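You operate a simulated robot arm through the tools that you are given. There is no shell and no other tool.

You are at the controls of a simulated robot arm. One attempt, no reset.

JOB
Nest the three trays and lay the sheet in the top one.
Fine: the white tray in the blue one, the third on top; the sheet is in the orange-handled drawer; shut it again.

The check looks at the end state, three seconds after you hand in, the way a careful person would. Anything else that was tipped, shoved, dropped, spilled or broken makes it a failure. Flat cloth is picked up by pressing the open fingertips on it (5 to 10 N) and closing them slowly along it; thin cloth reads only 2 to 8 mm in the jaws.

ROBOT AND FRAMES
A 7-joint arm with a three-finger gripper, fixed in place. Base frame: the origin is at the foot of the arm, x ahead of it, y to its left, z up. Units: m, rad, N and s.
Its first joint turns from -2.897 to 2.897 rad. Payload 2.69 kg.
The TCP is the grasp point between the finger pads, 0.03 m short of the fingertips. In the tool frame z runs along the fingers and y along their closing line. The gripper opens to 0.128 m. The gripper's body begins 0.117 m behind the TCP.
Orientation is that of the tool frame in the base frame, as a unit quaternion [w, x, y, z]. With the fingers straight down and closing along the base's y, the tool's x points along the base's -x, its y along +y and its z along -z.

CONTROLS
- The arm moves only by the tool servo_tool. Its arguments are lists of equal length, an entry for each row: "dp": the shift along the base's x, y, z in m, a list of three; "turn": the turn, a rotation vector about the base's x, y, z in rad, a list of three; "fingers": the gripper command, from -1 (shut) to 1 (fully open), values between in proportion. In form: {"dp": [[dx, dy, dz], ...], "turn": [[wx, wy, wz], ...], "fingers": [fingers, ...]}. A call has 1 to 20 rows; each row shifts and turns the commanded pose from where the row before left it. Rows are played at 5 a second. More than 0.05 m and 0.15 rad between two rows, or a gripper value outside its range, and nothing of the call is played. A pose out of reach is approached as far as the arm can. The call stops where the force on the tool passes 90 N (or 10 N more than at its start, if that is more) or the arm is blocked; 0.2 s more then pass. The fingers move at their own pace and stop on an object; they squeeze with about 36 N. The grip force told is the motor's: it shows also when the fingers shut on nothing. Time passes only in rows, and 0.2 s behind the last, so rows that do not move let the fingers close. The reply holds the time, the measured pose of the TCP, the force on the tool along the base axes, the opening and the grip force, in the units named above and with some noise, with the torque about the TCP (base axes, N m) and any sound that the robot's microphone picked up.
- Cameras (640 x 400 px; columns grow to the right, rows downward): "scene" is fixed at [0.4005, 0.4978, 1.4719]; the picture's right is [-0.74, -0.67, 0.00], its down [-0.53, 0.59, -0.61] and it looks along [0.41, -0.45, -0.79] (base axes); focal length 214 px, centre (320, 200). "wrist" rides on the gripper at [0.058, 0.054, -0.131] in the tool frame; the picture's right is [-0.68, 0.74, 0.00], its down [-0.62, -0.57, -0.55] and it looks along [-0.40, -0.37, 0.84] (tool axes); focal length 234 px, centre (320, 200). There is no depth. A picture from a camera that has moved, and an enlarged one, comes with that camera's place and axes in the base frame and with its lens.
- grab_frame(camera): a new picture of that camera. It takes no simulated time.
- lift_body(by): slides the trunk up (or, below 0, down) by that many m; the arm rides with it, the base frame stays. It gives what a move gives, with no picture.
- inspect(camera, box): a new picture of the part [left, top, right, bottom] of that camera's present view, enlarged. It takes no simulated time.
- job_done(): hands the job in; it is judged then, once.

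Places have to be worked out from the pictures, the camera data and where the tool is seen. Open the gripper and draw the arm clear of the work before you hand the job in, unless the task says otherwise.

The tools are called as name(argument=value, ...) on one line, values as JSON. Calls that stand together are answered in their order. servo_tool: Moves the arm, as the interface text tells. Its arguments: {"type":"object","properties":{"dp":{"type":"array"},"turn":{"type":"array"},"fingers":{"type":"array"}},"required":["dp","turn","fingers"]} The other tools are called the same way: lift_body (by) slides the trunk up or down; grab_frame (camera) takes a picture; inspect (camera, box) takes an enlarged picture of a part of a camera's view; job_done () hands the job in.

At the start:

```text
clock: 0.0
tool_pos: [0.6429, -0.2701, 1.1746]
tool_rot: [0.0, 0.0, 1.0, 0.0]
wrist_force: [0.6, -0.9, -0.6]
wrist_torque: [0.01, 0.01, -0.01]
finger_gap: 0.1279
finger_force: 0.0
trunk travel left (down, up): [-0.15, 0.2]
```

scene: 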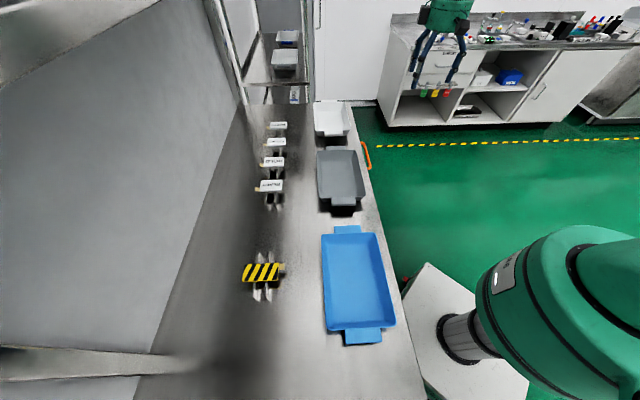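
wrist: 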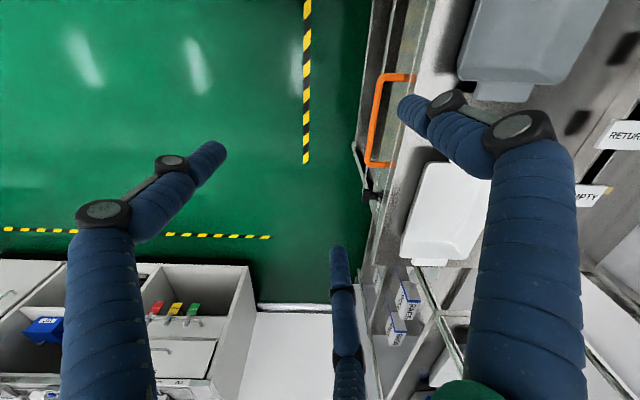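

The overview shows the bench with the blue, grey and white trays in a row and an orange handle at the bench edge. I'll look at enlarged parts to get details before moving.

inspect(camera="scene", box=[290, 90, 410, 220])

inspect(camera="scene", box=[220, 210, 440, 360])

inspect(camera="wrist", box=[320, 0, 640, 300])

inspect(camera="scene", box=[230, 100, 330, 220])

```text
3.08 times, centred on (350, 155) of scene
camera zoom: at [0.4005, 0.4978, 1.4719], right [-0.74, -0.67, 0.0], down [-0.53, 0.59, -0.61], along [0.41, -0.45, -0.79], focal length 660 px, centre (228, 338)
```

zoom: 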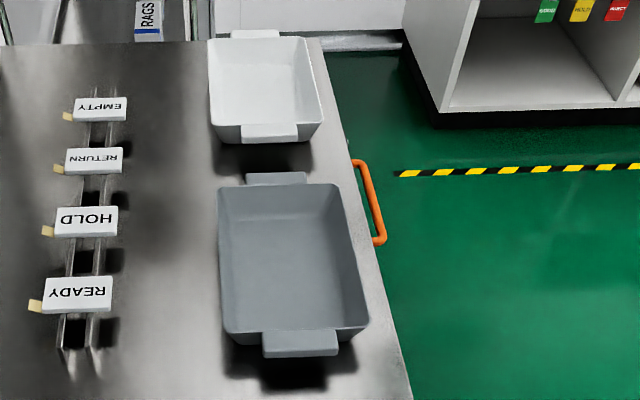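

```text
2.67 times, centred on (330, 285) of scene
camera zoom: at [0.4005, 0.4978, 1.4719], right [-0.74, -0.67, 0.0], down [-0.53, 0.59, -0.61], along [0.41, -0.45, -0.79], focal length 572 px, centre (293, -27)
```

zoom: 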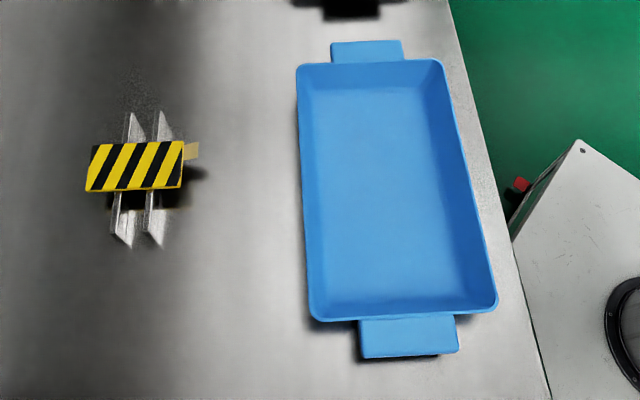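

```text
1.33 times, centred on (480, 150) of wrist
camera zoom: at [0.5838, -0.2158, 1.305], right [0.68, 0.74, 0.0], down [0.62, -0.57, 0.55], along [0.4, -0.37, -0.84], focal length 312 px, centre (107, 267)
```

zoom: 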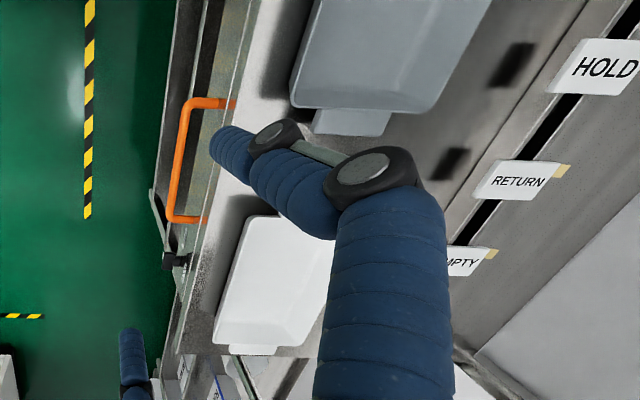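

```text
3.33 times, centred on (280, 160) of scene
camera zoom: at [0.4005, 0.4978, 1.4719], right [-0.74, -0.67, 0.0], down [-0.53, 0.59, -0.61], along [0.41, -0.45, -0.79], focal length 715 px, centre (453, 333)
```

zoom: 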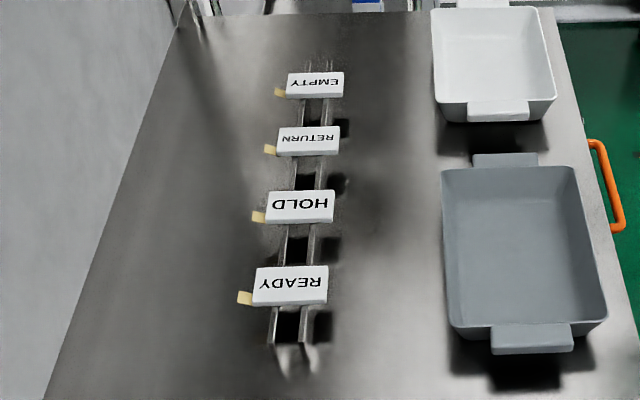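

The triangulation so far puts the table top near z≈0.88, with the table running diagonally along about (0.70, -0.71) and the handle near (0.75, -0.20, 0.80). I'll zoom on the gripper and on the handle for shape details.

inspect(camera="scene", box=[380, 0, 520, 110])

inspect(camera="wrist", box=[340, 40, 480, 220])

inspect(camera="scene", box=[300, 90, 390, 150])

inspect(camera="scene", box=[300, 140, 390, 220])

```text
3.64 times, centred on (450, 55) of scene
camera zoom: at [0.4005, 0.4978, 1.4719], right [-0.74, -0.67, 0.0], down [-0.53, 0.59, -0.61], along [0.41, -0.45, -0.79], focal length 780 px, centre (-153, 727)
```

zoom: 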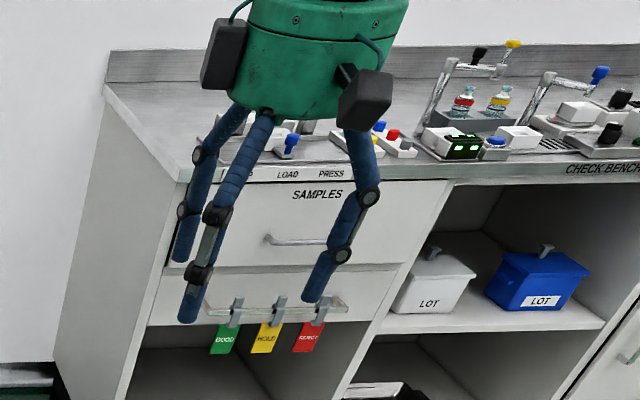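

```text
2.22 times, centred on (410, 130) of wrist
camera zoom: at [0.5838, -0.2158, 1.305], right [0.68, 0.74, 0.0], down [0.62, -0.57, 0.55], along [0.4, -0.37, -0.84], focal length 520 px, centre (120, 356)
```

zoom: 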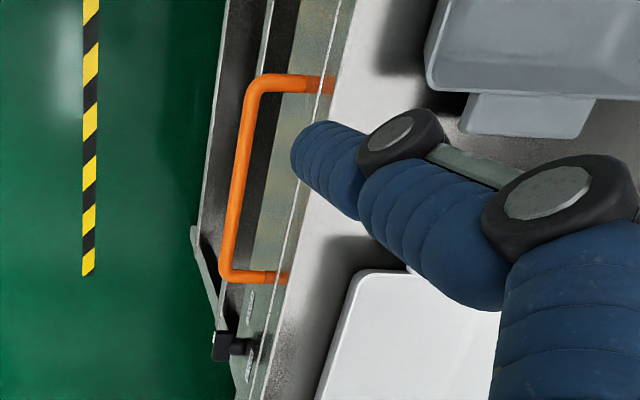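

```text
6.67 times, centred on (345, 120) of scene
camera zoom: at [0.4005, 0.4978, 1.4719], right [-0.74, -0.67, 0.0], down [-0.53, 0.59, -0.61], along [0.41, -0.45, -0.79], focal length 1430 px, centre (153, 733)
```

zoom: 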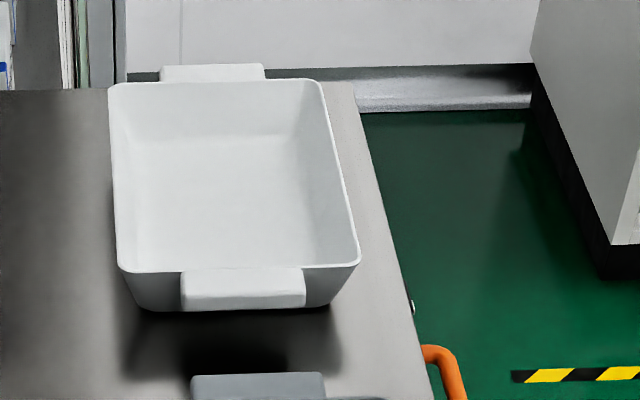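

```text
5.00 times, centred on (345, 180) of scene
camera zoom: at [0.4005, 0.4978, 1.4719], right [-0.74, -0.67, 0.0], down [-0.53, 0.59, -0.61], along [0.41, -0.45, -0.79], focal length 1072 px, centre (195, 300)
```

zoom: 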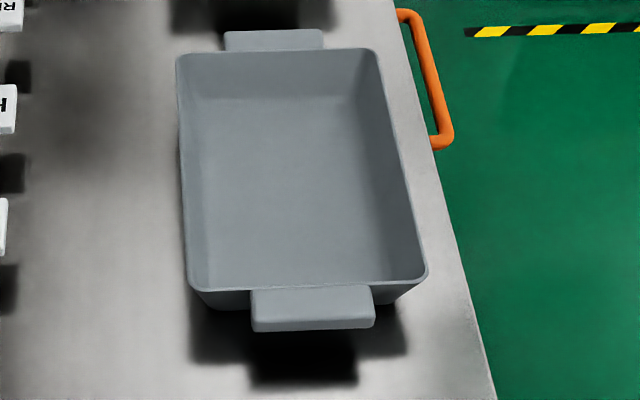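

The gripper is drawn with three sleeves, though described as two-finger; I'll close the fingers in free air and look at how they actually move, then reopen.

servo_tool(dp=[[0, 0, 0], [0, 0, 0], [0, 0, 0]], turn=[[0, 0, 0], [0, 0, 0], [0, 0, 0]], fingers=[-1, -1, -1])

grab_frame(camera="wrist")

inspect(camera="scene", box=[380, 0, 520, 110])

```text
clock: 0.8
tool_pos: [0.6428, -0.2715, 1.1749]
tool_rot: [0.0, 0.0, 1.0, 0.0]
wrist_force: [0.6, -0.8, -0.7]
wrist_torque: [0.0, -0.03, 0.0]
finger_gap: 0.0021
finger_force: 31.8
trunk travel left (down, up): [-0.15, 0.2]
```

```text
taken
camera wrist: at [0.5838, -0.2159, 1.305], right [0.68, 0.74, 0.0], down [0.62, -0.57, 0.55], along [0.4, -0.37, -0.84], focal length 234 px, centre (320, 200)
```

wrist: 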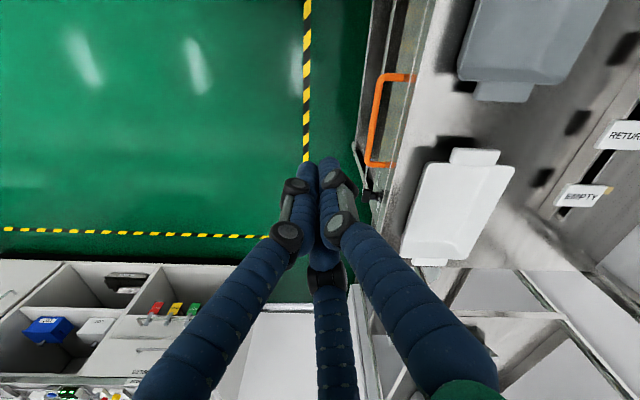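

```text
3.64 times, centred on (450, 55) of scene
camera zoom: at [0.4005, 0.4978, 1.4719], right [-0.74, -0.67, 0.0], down [-0.53, 0.59, -0.61], along [0.41, -0.45, -0.79], focal length 780 px, centre (-153, 727)
```

zoom: 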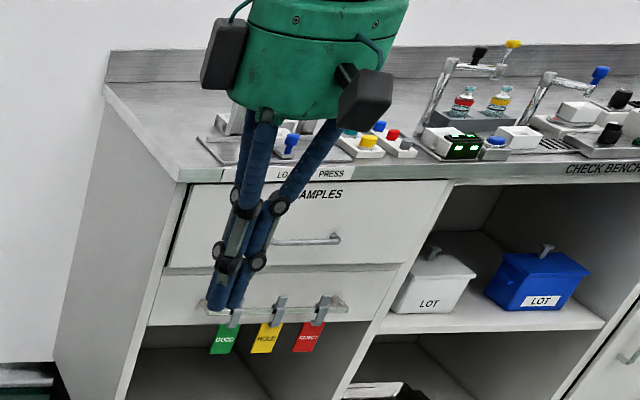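

In these frames all three trays come out about the same size (~0.155 × 0.228 m at the rim, rim z≈0.93), so they nest by their wall slope. I'll move the hand above the bench, yawed 45°, to survey from closer.

servo_tool(dp=[[-0.02, 0.045, 0.0], [-0.02, 0.045, 0.0], [-0.02, 0.045, 0.0], [-0.02, 0.045, 0.0], [-0.02, 0.045, 0.0], [-0.02, 0.045, 0.0], [0, 0, 0]], turn=[[0, 0, 0.1309], [0, 0, 0.1309], [0, 0, 0.1309], [0, 0, 0.1309], [0, 0, 0.1309], [0, 0, 0.1309], [0, 0, 0]], fingers=[-1, -1, -1, -1, -1, -1, -1])

grab_frame(camera="wrist")

grab_frame(camera="scene")

```text
clock: 2.4
tool_pos: [0.5238, -0.0018, 1.1742]
tool_rot: [0.0, -0.383, 0.924, 0.0]
wrist_force: [-0.8, 0.4, -0.1]
wrist_torque: [-0.01, -0.06, 0.0]
finger_gap: 0.0021
finger_force: 31.5
trunk travel left (down, up): [-0.15, 0.2]
```

```text
taken
camera wrist: at [0.4426, -0.0034, 1.3048], right [-0.04, 1.0, 0.0], down [0.83, 0.04, 0.55], along [0.55, 0.02, -0.84], focal length 234 px, centre (320, 200)
```

wrist: 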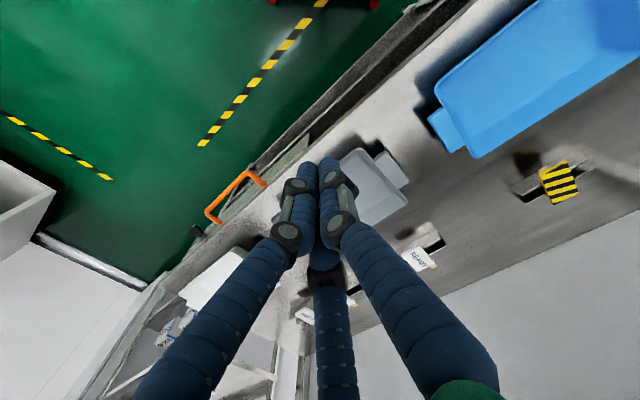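

```text
taken
```

scene: 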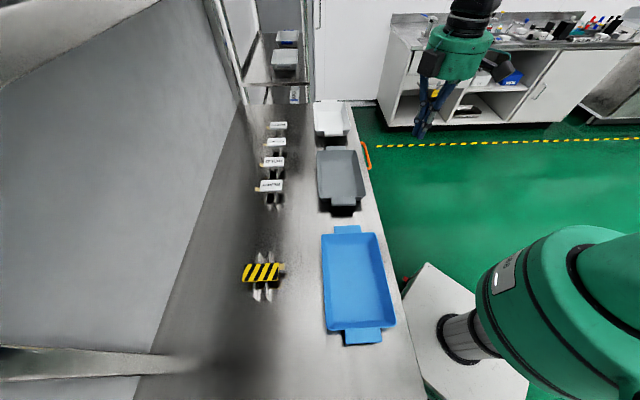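

The handle corners triangulate to about (0.817,-0.284) and (0.708,-0.177) at z≈0.80. Next I'll move over the free strip of bench beside the blue tray (about (0.57, 0.37)) to look at the tray from close and later touch the bench to get its height.

servo_tool(dp=[[0.006, 0.047, 0.0], [0.006, 0.047, 0.0], [0.006, 0.047, 0.0], [0.006, 0.047, 0.0], [0.006, 0.047, 0.0], [0.006, 0.047, 0.0], [0.006, 0.047, 0.0], [0.006, 0.047, 0.0], [0, 0, -0.045], [0, 0, -0.045], [0, 0, -0.045], [0, 0, 0]], turn=[[0, 0, 0], [0, 0, 0], [0, 0, 0], [0, 0, 0], [0, 0, 0], [0, 0, 0], [0, 0, 0], [0, 0, 0], [0, 0, 0], [0, 0, 0], [0, 0, 0], [0, 0, 0]], fingers=[-1, -1, -1, -1, -1, -1, -1, -1, -1, -1, -1, -1])

grab_frame(camera="wrist")

grab_frame(camera="scene")

```text
clock: 5.0
tool_pos: [0.5703, 0.3788, 1.0404]
tool_rot: [0.0, -0.383, 0.924, 0.0]
wrist_force: [0.0, 0.3, -1.4]
wrist_torque: [-0.03, 0.0, -0.01]
finger_gap: 0.0023
finger_force: 31.6
trunk travel left (down, up): [-0.15, 0.2]
```

```text
taken
camera wrist: at [0.4899, 0.3755, 1.1706], right [-0.04, 1.0, 0.0], down [0.84, 0.04, 0.55], along [0.55, 0.02, -0.84], focal length 234 px, centre (320, 200)
```

wrist: 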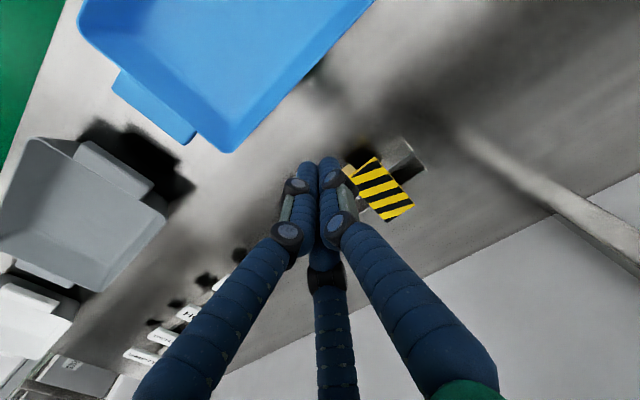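

```text
taken
```

scene: 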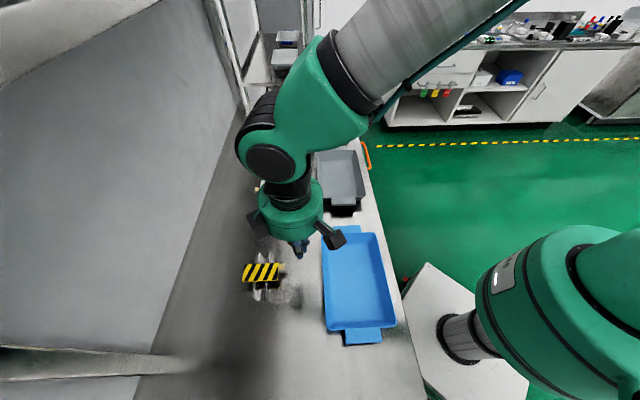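

The hand is over clear bench, about 5 cm from the blue rim and 11 cm from the striped block. I'll lower toward the bench in small steps to feel its height.

servo_tool(dp=[[0, 0, -0.035], [0, 0, -0.035], [0, 0, -0.03], [0, 0, 0]], turn=[[0, 0, 0], [0, 0, 0], [0, 0, 0], [0, 0, 0]], fingers=[-1, -1, -1, -1])

grab_frame(camera="wrist")

```text
clock: 6.0
tool_pos: [0.5705, 0.3771, 0.9403]
tool_rot: [0.0, -0.382, 0.924, 0.0]
wrist_force: [0.0, -0.8, -0.1]
wrist_torque: [0.0, 0.01, -0.01]
finger_gap: 0.002
finger_force: 31.8
trunk travel left (down, up): [-0.15, 0.2]
```

```text
taken
camera wrist: at [0.4905, 0.3737, 1.0711], right [-0.04, 1.0, 0.0], down [0.84, 0.04, 0.55], along [0.55, 0.02, -0.84], focal length 234 px, centre (320, 200)
```

wrist: 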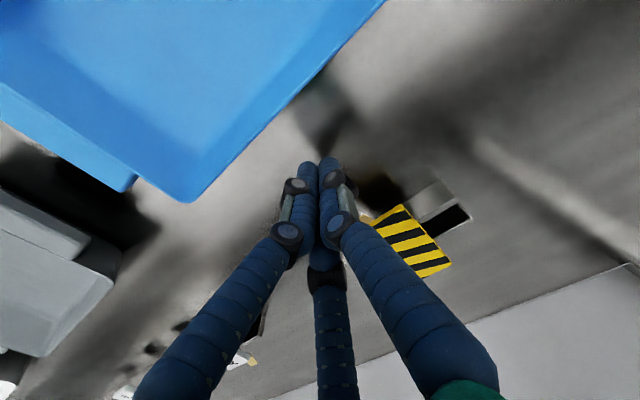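

servo_tool(dp=[[0, 0, -0.008], [0, 0, -0.006], [0, 0, -0.004], [0, 0, -0.003], [0, 0, -0.003], [0, 0, 0]], turn=[[0, 0, 0], [0, 0, 0], [0, 0, 0], [0, 0, 0], [0, 0, 0], [0, 0, 0]], fingers=[-1, -1, -1, -1, -1, -1])

```text
clock: 7.4
tool_pos: [0.5727, 0.3758, 0.9161]
tool_rot: [0.0, -0.383, 0.924, 0.0]
wrist_force: [-0.9, 0.0, -0.4]
wrist_torque: [0.0, 0.02, -0.01]
finger_gap: 0.0022
finger_force: 31.2
trunk travel left (down, up): [-0.15, 0.2]
```

No contact yet at TCP z=0.916 (fingertips 0.886). I continue down in 3 mm steps.

servo_tool(dp=[[0, 0, -0.003], [0, 0, -0.003], [0, 0, -0.003], [0, 0, -0.003], [0, 0, 0]], turn=[[0, 0, 0], [0, 0, 0], [0, 0, 0], [0, 0, 0], [0, 0, 0]], fingers=[-1, -1, -1, -1, -1])

```text
clock: 8.6
tool_pos: [0.5704, 0.3765, 0.9063]
tool_rot: [0.002, -0.383, 0.924, 0.001]
wrist_force: [-12.6, -1.1, 35.2]
wrist_torque: [-0.13, 0.59, 0.02]
finger_gap: 0.0022
finger_force: 31.6
trunk travel left (down, up): [-0.15, 0.2]
```

Contact at TCP z≈0.906 with 35 N, so the bench top is at z≈0.877 and trays are about 0.05 m tall. I'll rise and zoom on the tray handles from the scene camera.

servo_tool(dp=[[0, 0, 0.03], [0, 0, 0.05], [0, 0, 0.05], [0, 0, 0.03]], turn=[[0, 0, 0], [0, 0, 0], [0, 0, 0], [0, 0, 0]], fingers=[-1, -1, -1, -1])

inspect(camera="scene", box=[315, 305, 405, 360])

inspect(camera="scene", box=[310, 215, 390, 265])

inspect(camera="scene", box=[310, 180, 375, 222])

```text
clock: 9.6
tool_pos: [0.5716, 0.3774, 1.0644]
tool_rot: [0.0, -0.383, 0.924, -0.001]
wrist_force: [0.2, 0.5, -0.4]
wrist_torque: [0.03, 0.0, 0.0]
finger_gap: 0.0022
finger_force: 32.0
trunk travel left (down, up): [-0.15, 0.2]
```

```text
7.11 times, centred on (360, 332) of scene
camera zoom: at [0.4005, 0.4978, 1.4719], right [-0.74, -0.67, 0.0], down [-0.53, 0.59, -0.61], along [0.41, -0.45, -0.79], focal length 1525 px, centre (36, -742)
```

zoom: 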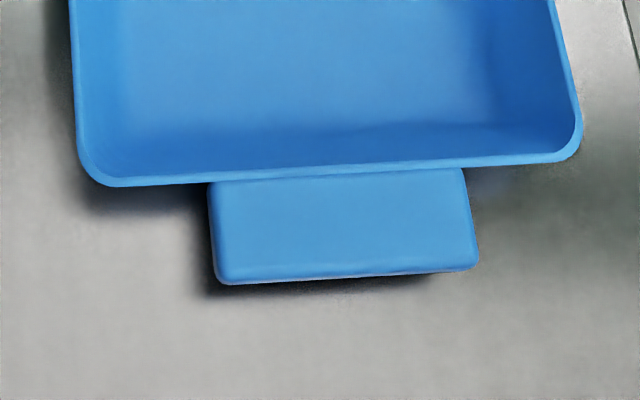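

```text
8.00 times, centred on (350, 240) of scene
camera zoom: at [0.4005, 0.4978, 1.4719], right [-0.74, -0.67, 0.0], down [-0.53, 0.59, -0.61], along [0.41, -0.45, -0.79], focal length 1716 px, centre (80, -120)
```

zoom: 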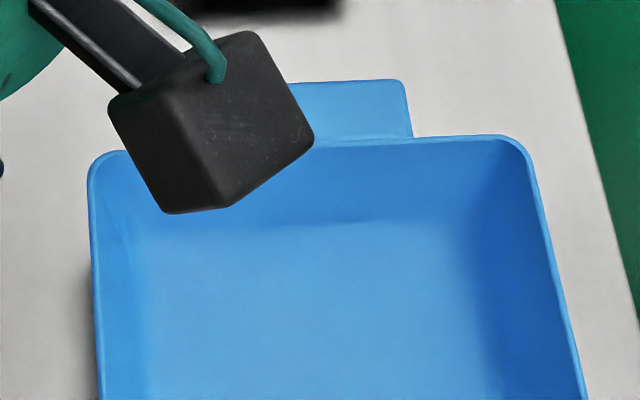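

```text
9.52 times, centred on (342, 201) of scene
camera zoom: at [0.4005, 0.4978, 1.4719], right [-0.74, -0.67, 0.0], down [-0.53, 0.59, -0.61], along [0.41, -0.45, -0.79], focal length 2043 px, centre (106, 190)
```

zoom: 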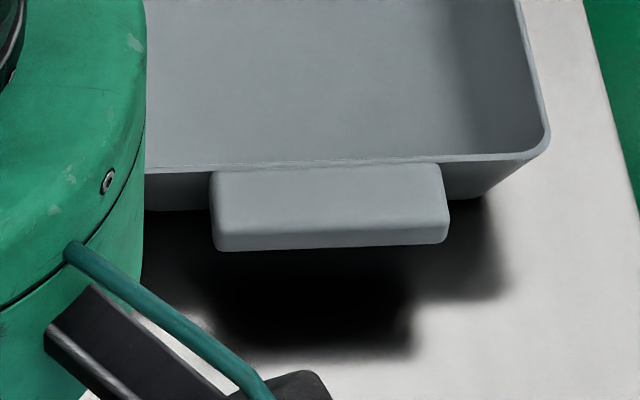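

The handles are about 0.08 m wide and 0.014 m thick, walls slope about 15° outward. My plan: grip the robot-side long wall at mid-length (shortest lever arm), tool tilted to match the wall slope. I move up and over to the white tray, turning the closing line across the table direction.

servo_tool(dp=[[0, 0, 0.04], [0, 0, 0.04], [0.0205, -0.0415, 0], [0.0205, -0.0415, 0], [0.0205, -0.0415, 0], [0.0205, -0.0415, 0], [0.0205, -0.0415, 0], [0.0205, -0.0415, 0], [0.0205, -0.0415, 0], [0.0205, -0.0415, 0], [0.0205, -0.0415, 0], [0.0205, -0.0415, 0], [0.0205, -0.0415, 0], [0.0205, -0.0415, 0], [0.0205, -0.0415, 0], [0.0205, -0.0415, 0], [0.0205, -0.0415, 0], [0.0205, -0.0415, 0], [0, 0, 0]], turn=[[0, 0, 0], [0, 0, 0], [0, 0, -0.0985], [0, 0, -0.0985], [0, 0, -0.0985], [0, 0, -0.0985], [0, 0, -0.0985], [0, 0, -0.0985], [0, 0, -0.0985], [0, 0, -0.0985], [0, 0, -0.0985], [0, 0, -0.0985], [0, 0, -0.0985], [0, 0, -0.0985], [0, 0, -0.0985], [0, 0, -0.0985], [0, 0, -0.0985], [0, 0, -0.0985], [0, 0, 0]], fingers=[-1, -1, -1, -1, -1, -1, -1, -1, -1, -1, -1, -1, -1, -1, -1, -1, -1, -1, -1])

grab_frame(camera="wrist")

grab_frame(camera="scene")

```text
clock: 13.6
tool_pos: [0.9, -0.2904, 1.1445]
tool_rot: [-0.001, 0.385, 0.923, 0.0]
wrist_force: [1.3, -1.5, -0.4]
wrist_torque: [0.05, 0.03, 0.01]
finger_gap: 0.002
finger_force: 31.3
trunk travel left (down, up): [-0.15, 0.2]
```

```text
taken
camera wrist: at [0.896, -0.2109, 1.2751], right [1.0, 0.04, 0.0], down [0.03, -0.84, 0.55], along [0.02, -0.55, -0.84], focal length 234 px, centre (320, 200)
```

wrist: 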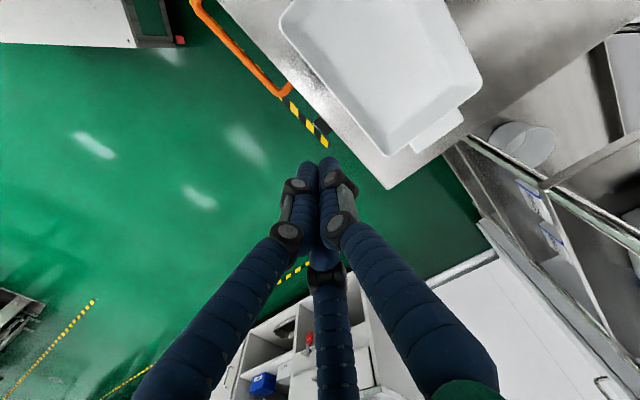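

```text
taken
```

scene: 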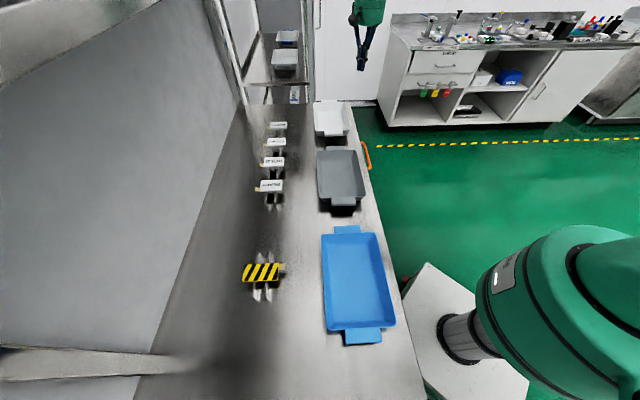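

The wrist view agrees with the scene estimate for the white tray (corners near (0.849,-0.190), (1.01,-0.35), (1.109,-0.239)). I'll zoom to refine the wall position and slope.

inspect(camera="wrist", box=[260, 0, 500, 180])

inspect(camera="wrist", box=[180, 0, 350, 160])

```text
2.22 times, centred on (380, 90) of wrist
camera zoom: at [0.896, -0.2109, 1.2751], right [1.0, 0.04, 0.0], down [0.03, -0.84, 0.55], along [0.02, -0.55, -0.84], focal length 520 px, centre (187, 444)
```

zoom: 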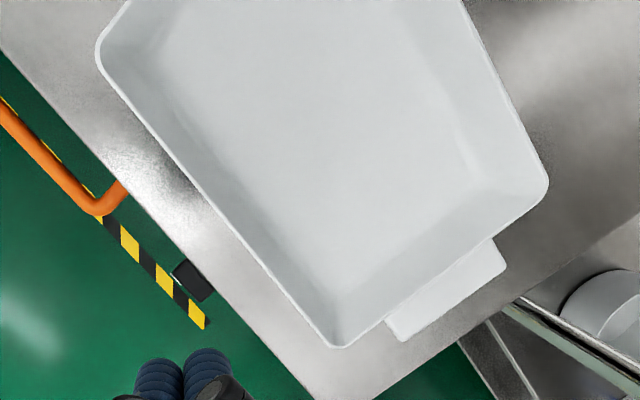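

```text
2.50 times, centred on (265, 80) of wrist
camera zoom: at [0.896, -0.2109, 1.2751], right [1.0, 0.04, 0.0], down [0.03, -0.84, 0.55], along [0.02, -0.55, -0.84], focal length 585 px, centre (458, 500)
```

zoom: 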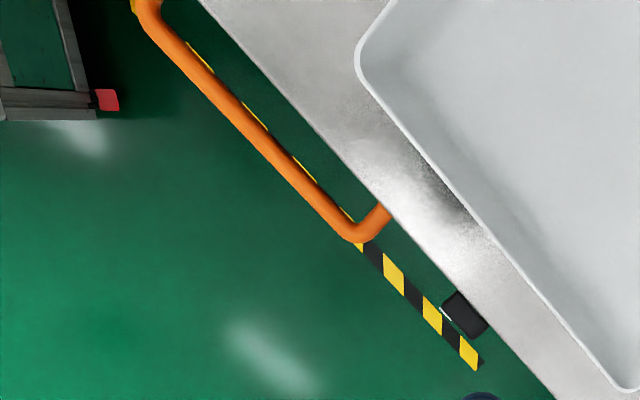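

Table axes are at exactly 45°, the trays sit at the same offset n≈0.540 with centres at e1≈0.108 (blue), 0.475 (grey), 0.841 (white). I'll tilt the tool about 16.6° to match the wall, part-open the fingers and hover above the white tray's robot-side wall.

servo_tool(dp=[[0, 0, -0.03], [0, 0, -0.04], [0, 0, -0.04], [0, 0, 0]], turn=[[0.1025, -0.1025, 0], [0.1026, -0.1026, 0], [0, 0, 0], [0, 0, 0]], fingers=[-0.1, -0.1, -0.1, -0.1])

grab_frame(camera="wrist")

inspect(camera="scene", box=[300, 40, 420, 150])

```text
clock: 14.6
tool_pos: [0.9002, -0.2881, 1.0336]
tool_rot: [0.054, 0.38, 0.914, 0.133]
wrist_force: [0.3, -0.2, -0.4]
wrist_torque: [0.0, 0.04, -0.04]
finger_gap: 0.0576
finger_force: 0.1
trunk travel left (down, up): [-0.15, 0.2]
```

```text
taken
camera wrist: at [0.8687, -0.2363, 1.1726], right [0.98, 0.02, 0.21], down [-0.06, -0.93, 0.36], along [0.2, -0.37, -0.91], focal length 234 px, centre (320, 200)
```

wrist: 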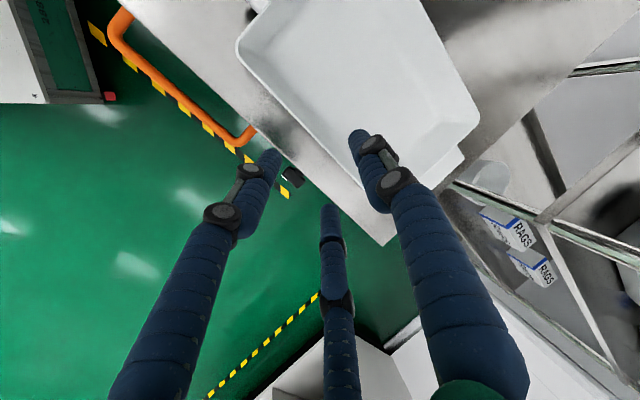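

```text
3.64 times, centred on (360, 95) of scene
camera zoom: at [0.4005, 0.4978, 1.4719], right [-0.74, -0.67, 0.0], down [-0.53, 0.59, -0.61], along [0.41, -0.45, -0.79], focal length 780 px, centre (174, 582)
```

zoom: 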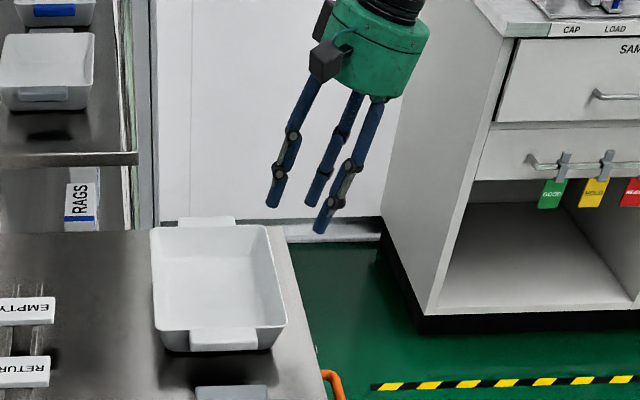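

The fingers straddle the wall line as planned. I'll descend two-thirds of the way and check alignment.

servo_tool(dp=[[0.0062, 0.0061, -0.03], [0.0062, 0.0061, -0.03], [0, 0, 0]], turn=[[0, 0, 0], [0, 0, 0], [0, 0, 0]], fingers=[-0.1, -0.1, -0.1])

grab_frame(camera="wrist")

inspect(camera="scene", box=[300, 60, 400, 150])

```text
clock: 15.4
tool_pos: [0.9125, -0.2746, 0.9761]
tool_rot: [0.055, 0.38, 0.914, 0.134]
wrist_force: [0.3, -0.6, -1.0]
wrist_torque: [0.0, 0.05, -0.02]
finger_gap: 0.0577
finger_force: 0.0
trunk travel left (down, up): [-0.15, 0.2]
```

```text
taken
camera wrist: at [0.8803, -0.2231, 1.1152], right [0.98, 0.02, 0.21], down [-0.06, -0.93, 0.36], along [0.2, -0.37, -0.91], focal length 234 px, centre (320, 200)
```

wrist: 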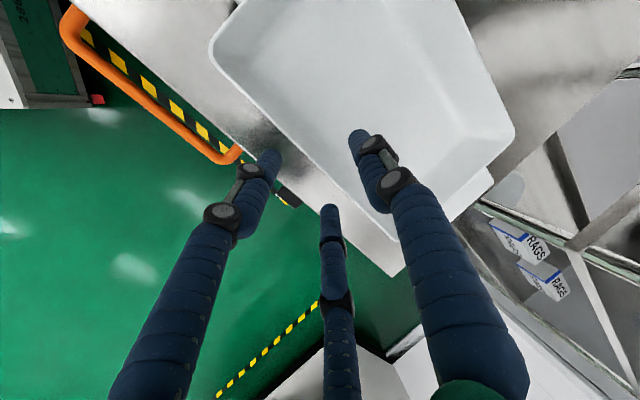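

```text
4.44 times, centred on (350, 105) of scene
camera zoom: at [0.4005, 0.4978, 1.4719], right [-0.74, -0.67, 0.0], down [-0.53, 0.59, -0.61], along [0.41, -0.45, -0.79], focal length 953 px, centre (187, 622)
```

zoom: 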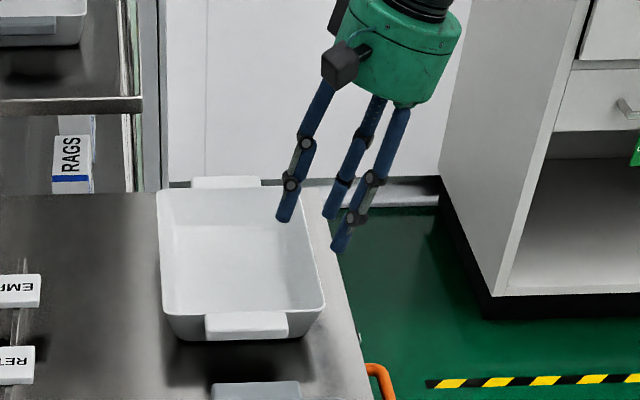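

Alignment looks right: the single finger is over the tray interior and the pair outside the wall. I go down the remaining ~37 mm, then close slowly.

servo_tool(dp=[[0.0033, 0.0028, -0.018], [0.0033, 0.0028, -0.018], [0, 0, 0]], turn=[[0, 0, 0], [0, 0, 0], [0, 0, 0]], fingers=[-0.1, -0.1, -0.1])

servo_tool(dp=[[0, 0, 0], [0, 0, 0], [0, 0, 0], [0, 0, 0], [0, 0, 0]], turn=[[0, 0, 0], [0, 0, 0], [0, 0, 0], [0, 0, 0], [0, 0, 0]], fingers=[-0.4, -0.7, -0.9, -1, -1])

grab_frame(camera="wrist")

inspect(camera="scene", box=[300, 60, 400, 150])

```text
clock: 16.2
tool_pos: [0.9194, -0.2711, 0.9381]
tool_rot: [0.055, 0.38, 0.914, 0.133]
wrist_force: [0.1, -0.3, 0.1]
wrist_torque: [0.0, 0.02, 0.03]
finger_gap: 0.0576
finger_force: 0.0
trunk travel left (down, up): [-0.15, 0.2]
```

```text
clock: 17.4
tool_pos: [0.9192, -0.2697, 0.9379]
tool_rot: [0.055, 0.38, 0.914, 0.134]
wrist_force: [1.5, 1.0, 1.1]
wrist_torque: [0.0, -0.48, 0.12]
finger_gap: 0.0081
finger_force: 36.0
trunk travel left (down, up): [-0.15, 0.2]
```

```text
taken
camera wrist: at [0.8863, -0.2187, 1.0781], right [0.98, 0.02, 0.21], down [-0.06, -0.93, 0.36], along [0.2, -0.37, -0.91], focal length 234 px, centre (320, 200)
```

wrist: 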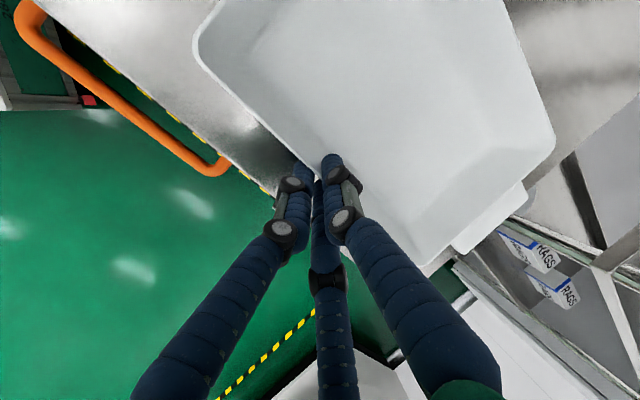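

```text
4.44 times, centred on (350, 105) of scene
camera zoom: at [0.4005, 0.4978, 1.4719], right [-0.74, -0.67, 0.0], down [-0.53, 0.59, -0.61], along [0.41, -0.45, -0.79], focal length 953 px, centre (187, 622)
```

zoom: 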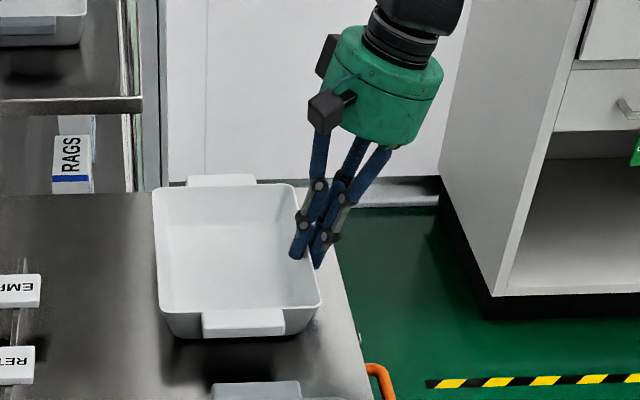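

The fingers hold the wall (gap 8 mm, 36 N). I'll lift gently 4 cm and check how the tray hangs.

servo_tool(dp=[[0, 0, 0.01], [0, 0, 0.015], [0, 0, 0.02], [0, 0, 0.02], [0, 0, 0]], turn=[[0, 0, 0], [0, 0, 0], [0, 0, 0], [0, 0, 0], [0, 0, 0]], fingers=[-1, -1, -1, -1, -1])

grab_frame(camera="wrist")

inspect(camera="scene", box=[300, 60, 400, 150])

```text
clock: 18.6
tool_pos: [0.9177, -0.2716, 1.0024]
tool_rot: [0.054, 0.381, 0.913, 0.133]
wrist_force: [0.5, 0.0, 0.3]
wrist_torque: [0.0, -0.02, -0.04]
finger_gap: 0.0023
finger_force: 31.4
trunk travel left (down, up): [-0.15, 0.2]
```

```text
taken
camera wrist: at [0.8853, -0.2193, 1.1435], right [0.98, 0.02, 0.21], down [-0.06, -0.93, 0.36], along [0.2, -0.37, -0.91], focal length 234 px, centre (320, 200)
```

wrist: 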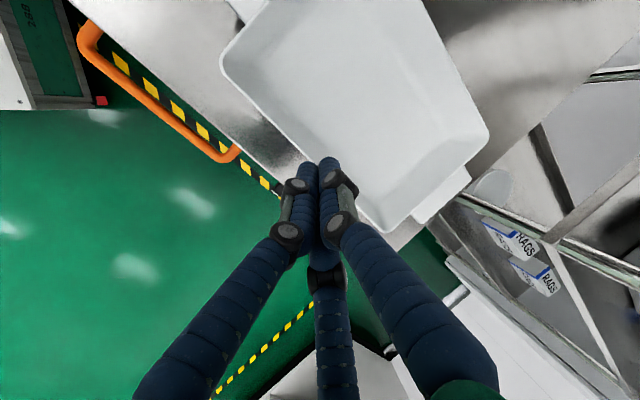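

```text
4.44 times, centred on (350, 105) of scene
camera zoom: at [0.4005, 0.4978, 1.4719], right [-0.74, -0.67, 0.0], down [-0.53, 0.59, -0.61], along [0.41, -0.45, -0.79], focal length 953 px, centre (187, 622)
```

zoom: 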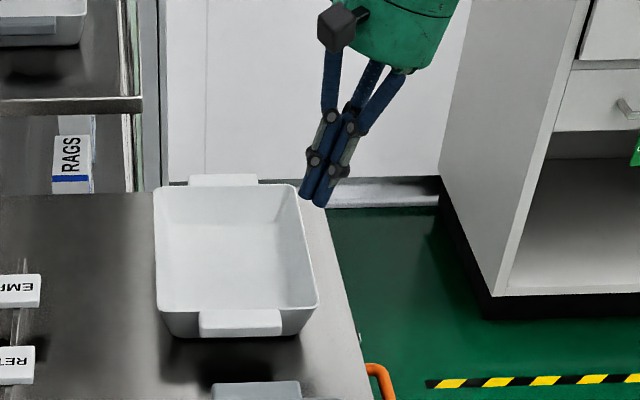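

The tray slipped out of the grip and is back on the bench (slightly shifted). I need to know its weight and how it behaves, so I'll open, re-approach, and lift in very fine steps with readings.

servo_tool(dp=[[0, 0, 0], [0, 0, 0]], turn=[[0, 0, 0], [0, 0, 0]], fingers=[-0.1, -0.1])

inspect(camera="wrist", box=[200, 0, 520, 250])

inspect(camera="scene", box=[310, 90, 370, 145])

```text
clock: 19.2
tool_pos: [0.9193, -0.2706, 1.0029]
tool_rot: [0.054, 0.38, 0.914, 0.133]
wrist_force: [-0.3, 0.4, 0.3]
wrist_torque: [0.01, -0.02, 0.03]
finger_gap: 0.0575
finger_force: 0.1
trunk travel left (down, up): [-0.15, 0.2]
```

```text
1.60 times, centred on (360, 125) of wrist
camera zoom: at [0.8856, -0.2194, 1.1434], right [0.98, 0.02, 0.21], down [-0.06, -0.93, 0.36], along [0.2, -0.37, -0.91], focal length 375 px, centre (256, 320)
```

zoom: 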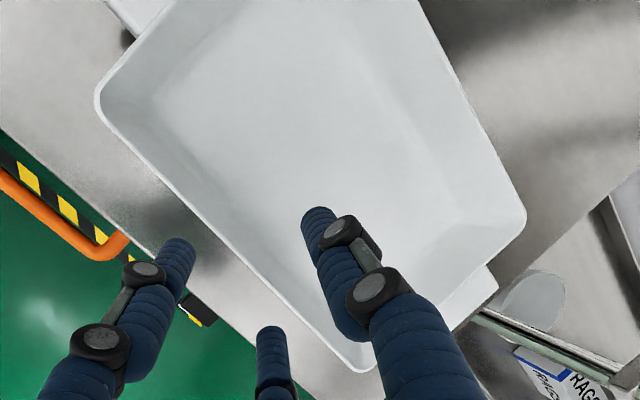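

```text
7.27 times, centred on (340, 118) of scene
camera zoom: at [0.4005, 0.4978, 1.4719], right [-0.74, -0.67, 0.0], down [-0.53, 0.59, -0.61], along [0.41, -0.45, -0.79], focal length 1560 px, centre (174, 800)
```

zoom: 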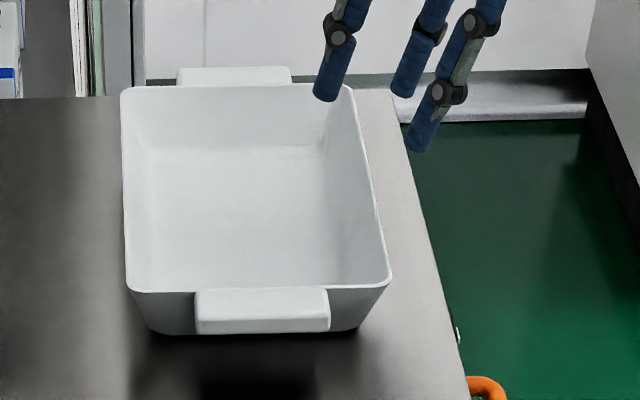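

The tray is now shifted about 5–7 mm (outer wall n≈0.466, centre e1≈0.848). I re-approach with a deeper bite (about 28 mm) and close.

servo_tool(dp=[[-0.0046, -0.0139, 0], [0.0052, 0.0052, -0.0245], [0.0051, 0.0051, -0.0243], [0.0051, 0.0051, -0.024], [0, 0, 0], [0, 0, 0], [0, 0, 0], [0, 0, 0], [0, 0, 0]], turn=[[0, 0, 0], [0, 0, 0], [0, 0, 0], [0, 0, 0], [0, 0, 0], [0, 0, 0], [0, 0, 0], [0, 0, 0], [0, 0, 0]], fingers=[-0.1, -0.1, -0.1, -0.1, -0.1, -0.5, -0.8, -1, -1])

inspect(camera="scene", box=[310, 80, 380, 145])

```text
clock: 21.2
tool_pos: [0.9288, -0.27, 0.9303]
tool_rot: [0.055, 0.38, 0.914, 0.134]
wrist_force: [1.0, 0.6, 3.5]
wrist_torque: [0.88, -0.06, -0.04]
finger_gap: 0.0079
finger_force: 36.1
trunk travel left (down, up): [-0.15, 0.2]
```

```text
6.15 times, centred on (345, 112) of scene
camera zoom: at [0.4005, 0.4978, 1.4719], right [-0.74, -0.67, 0.0], down [-0.53, 0.59, -0.61], along [0.41, -0.45, -0.79], focal length 1320 px, centre (166, 738)
```

zoom: 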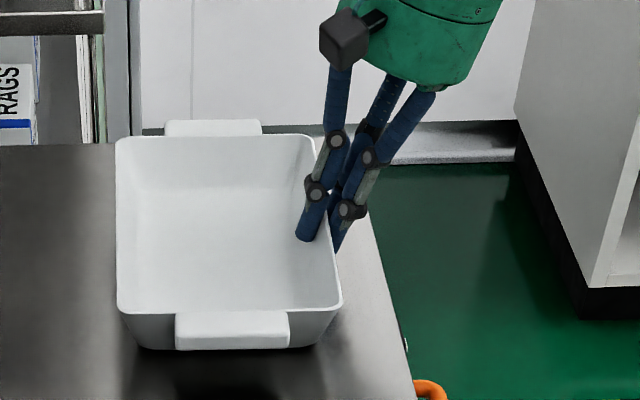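

Gripped again at 7.9 mm. I'll lift only 4 mm and read the load.

servo_tool(dp=[[0, 0, 0.002], [0, 0, 0.002], [0, 0, 0]], turn=[[0, 0, 0], [0, 0, 0], [0, 0, 0]], fingers=[-1, -1, -1])

servo_tool(dp=[[0, 0, 0.002], [0, 0, 0.002], [0, 0, 0]], turn=[[0, 0, 0], [0, 0, 0], [0, 0, 0]], fingers=[-1, -1, -1])

servo_tool(dp=[[0, 0, 0.002], [0, 0, 0.002], [0, 0, 0]], turn=[[0, 0, 0], [0, 0, 0], [0, 0, 0]], fingers=[-1, -1, -1])

inspect(camera="scene", box=[310, 80, 380, 145])

```text
clock: 22.0
tool_pos: [0.9291, -0.2681, 0.9346]
tool_rot: [0.056, 0.38, 0.913, 0.134]
wrist_force: [-0.6, 0.7, -1.1]
wrist_torque: [0.0, 0.09, -0.03]
finger_gap: 0.0078
finger_force: 35.7
trunk travel left (down, up): [-0.15, 0.2]
```

```text
clock: 22.8
tool_pos: [0.9292, -0.2677, 0.9382]
tool_rot: [0.054, 0.38, 0.913, 0.134]
wrist_force: [-0.3, -0.1, -1.7]
wrist_torque: [-0.15, 0.13, 0.03]
finger_gap: 0.0075
finger_force: 35.5
trunk travel left (down, up): [-0.15, 0.2]
```

```text
clock: 23.6
tool_pos: [0.9281, -0.2695, 0.9426]
tool_rot: [0.055, 0.38, 0.914, 0.133]
wrist_force: [0.3, -1.3, -1.4]
wrist_torque: [-0.09, 0.11, 0.0]
finger_gap: 0.0074
finger_force: 36.0
trunk travel left (down, up): [-0.15, 0.2]
```

```text
6.15 times, centred on (345, 112) of scene
camera zoom: at [0.4005, 0.4978, 1.4719], right [-0.74, -0.67, 0.0], down [-0.53, 0.59, -0.61], along [0.41, -0.45, -0.79], focal length 1320 px, centre (166, 738)
```

zoom: 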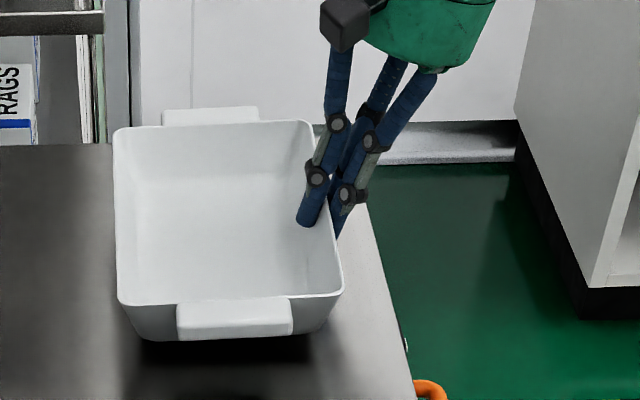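

The tray is lifting and weighs only about 1.5 N (~0.16 kg). The gap shrinks slightly, so I'll hold still for a second to see whether it creeps.

servo_tool(dp=[[0, 0, 0], [0, 0, 0], [0, 0, 0], [0, 0, 0], [0, 0, 0]], turn=[[0, 0, 0], [0, 0, 0], [0, 0, 0], [0, 0, 0], [0, 0, 0]], fingers=[-1, -1, -1, -1, -1])

servo_tool(dp=[[0, 0, 0.005], [0, 0, 0.005], [0, 0, 0.005], [0, 0, 0]], turn=[[0, 0, 0], [0, 0, 0], [0, 0, 0], [0, 0, 0]], fingers=[-1, -1, -1, -1])

inspect(camera="scene", box=[310, 80, 380, 145])

grab_frame(camera="wrist")

```text
clock: 24.8
tool_pos: [0.93, -0.2688, 0.9413]
tool_rot: [0.054, 0.38, 0.914, 0.134]
wrist_force: [0.3, -0.7, -1.8]
wrist_torque: [-0.15, 0.16, 0.02]
finger_gap: 0.0076
finger_force: 35.8
trunk travel left (down, up): [-0.15, 0.2]
```

```text
clock: 25.8
tool_pos: [0.9296, -0.2686, 0.9559]
tool_rot: [0.055, 0.38, 0.914, 0.134]
wrist_force: [0.1, 1.2, -1.7]
wrist_torque: [-0.14, 0.14, -0.01]
finger_gap: 0.0075
finger_force: 35.8
trunk travel left (down, up): [-0.15, 0.2]
```

```text
6.15 times, centred on (345, 112) of scene
camera zoom: at [0.4005, 0.4978, 1.4719], right [-0.74, -0.67, 0.0], down [-0.53, 0.59, -0.61], along [0.41, -0.45, -0.79], focal length 1320 px, centre (166, 738)
```

zoom: 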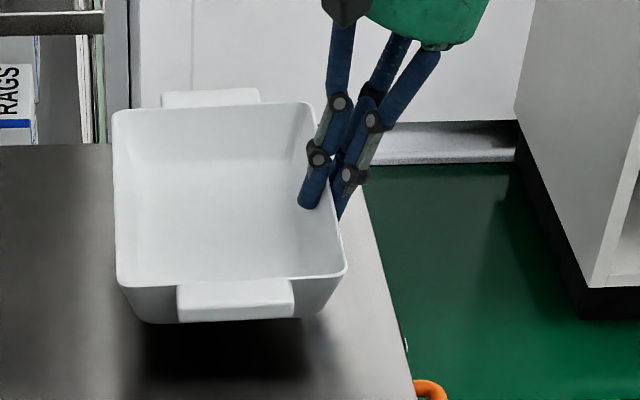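

```text
taken
camera wrist: at [0.8972, -0.2175, 1.0969], right [0.98, 0.02, 0.21], down [-0.06, -0.93, 0.36], along [0.2, -0.37, -0.91], focal length 234 px, centre (320, 200)
```

wrist: 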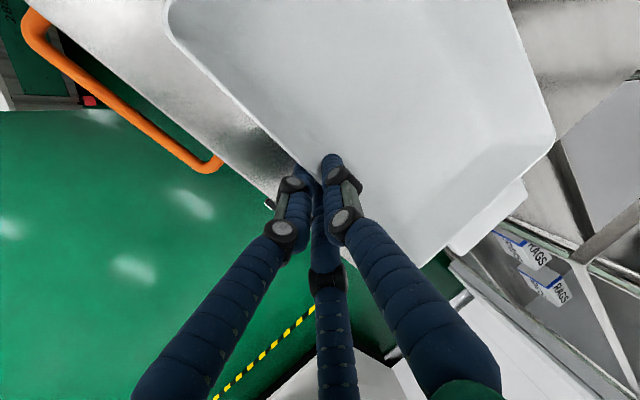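

The grip is stable (1.7 N load, gap steady at 7.5 mm) and the tray hangs nearly level. I'll raise it about 10 cm and then carry it along the table toward the blue tray.

servo_tool(dp=[[0, 0, 0.01], [0, 0, 0.015], [0, 0, 0.015], [0, 0, 0.015], [0, 0, 0.015], [0, 0, 0.015], [0, 0, 0.01], [0, 0, 0.005], [0, 0, 0]], turn=[[0, 0, 0], [0, 0, 0], [0, 0, 0], [0, 0, 0], [0, 0, 0], [0, 0, 0], [0, 0, 0], [0, 0, 0], [0, 0, 0]], fingers=[-1, -1, -1, -1, -1, -1, -1, -1, -1])

servo_tool(dp=[[-0.005, 0.005, 0], [-0.01, 0.01, 0], [-0.015, 0.015, 0], [-0.02, 0.02, 0], [-0.02, 0.02, 0], [-0.02, 0.02, 0], [-0.02, 0.02, 0], [-0.02, 0.02, 0], [-0.02, 0.02, 0], [-0.02, 0.02, 0], [-0.02, 0.02, 0], [-0.02, 0.02, 0], [-0.015, 0.015, 0], [-0.01, 0.01, 0], [-0.005, 0.005, 0], [0, 0, 0]], turn=[[0, 0, 0], [0, 0, 0], [0, 0, 0], [0, 0, 0], [0, 0, 0], [0, 0, 0], [0, 0, 0], [0, 0, 0], [0, 0, 0], [0, 0, 0], [0, 0, 0], [0, 0, 0], [0, 0, 0], [0, 0, 0], [0, 0, 0], [0, 0, 0]], fingers=[-1, -1, -1, -1, -1, -1, -1, -1, -1, -1, -1, -1, -1, -1, -1, -1])

grab_frame(camera="scene")

```text
clock: 27.8
tool_pos: [0.9309, -0.2681, 1.0555]
tool_rot: [0.055, 0.38, 0.913, 0.134]
wrist_force: [0.8, 0.7, -2.0]
wrist_torque: [-0.14, 0.12, 0.01]
finger_gap: 0.0073
finger_force: 35.8
trunk travel left (down, up): [-0.15, 0.2]
```

```text
clock: 31.2
tool_pos: [0.69, -0.0288, 1.0558]
tool_rot: [0.054, 0.38, 0.914, 0.133]
wrist_force: [0.0, 0.5, -2.0]
wrist_torque: [-0.13, 0.12, 0.0]
finger_gap: 0.0078
finger_force: 35.6
trunk travel left (down, up): [-0.15, 0.2]
```

```text
taken
```

scene: 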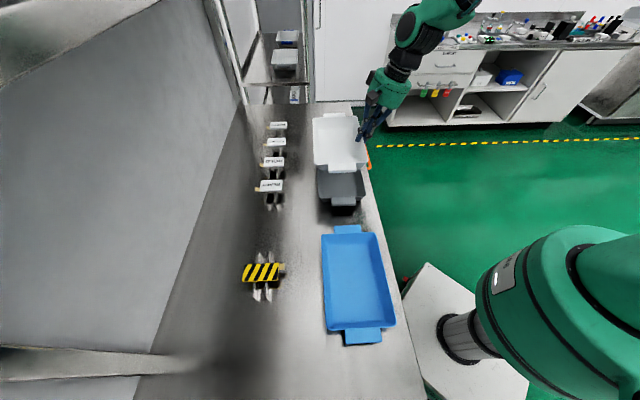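

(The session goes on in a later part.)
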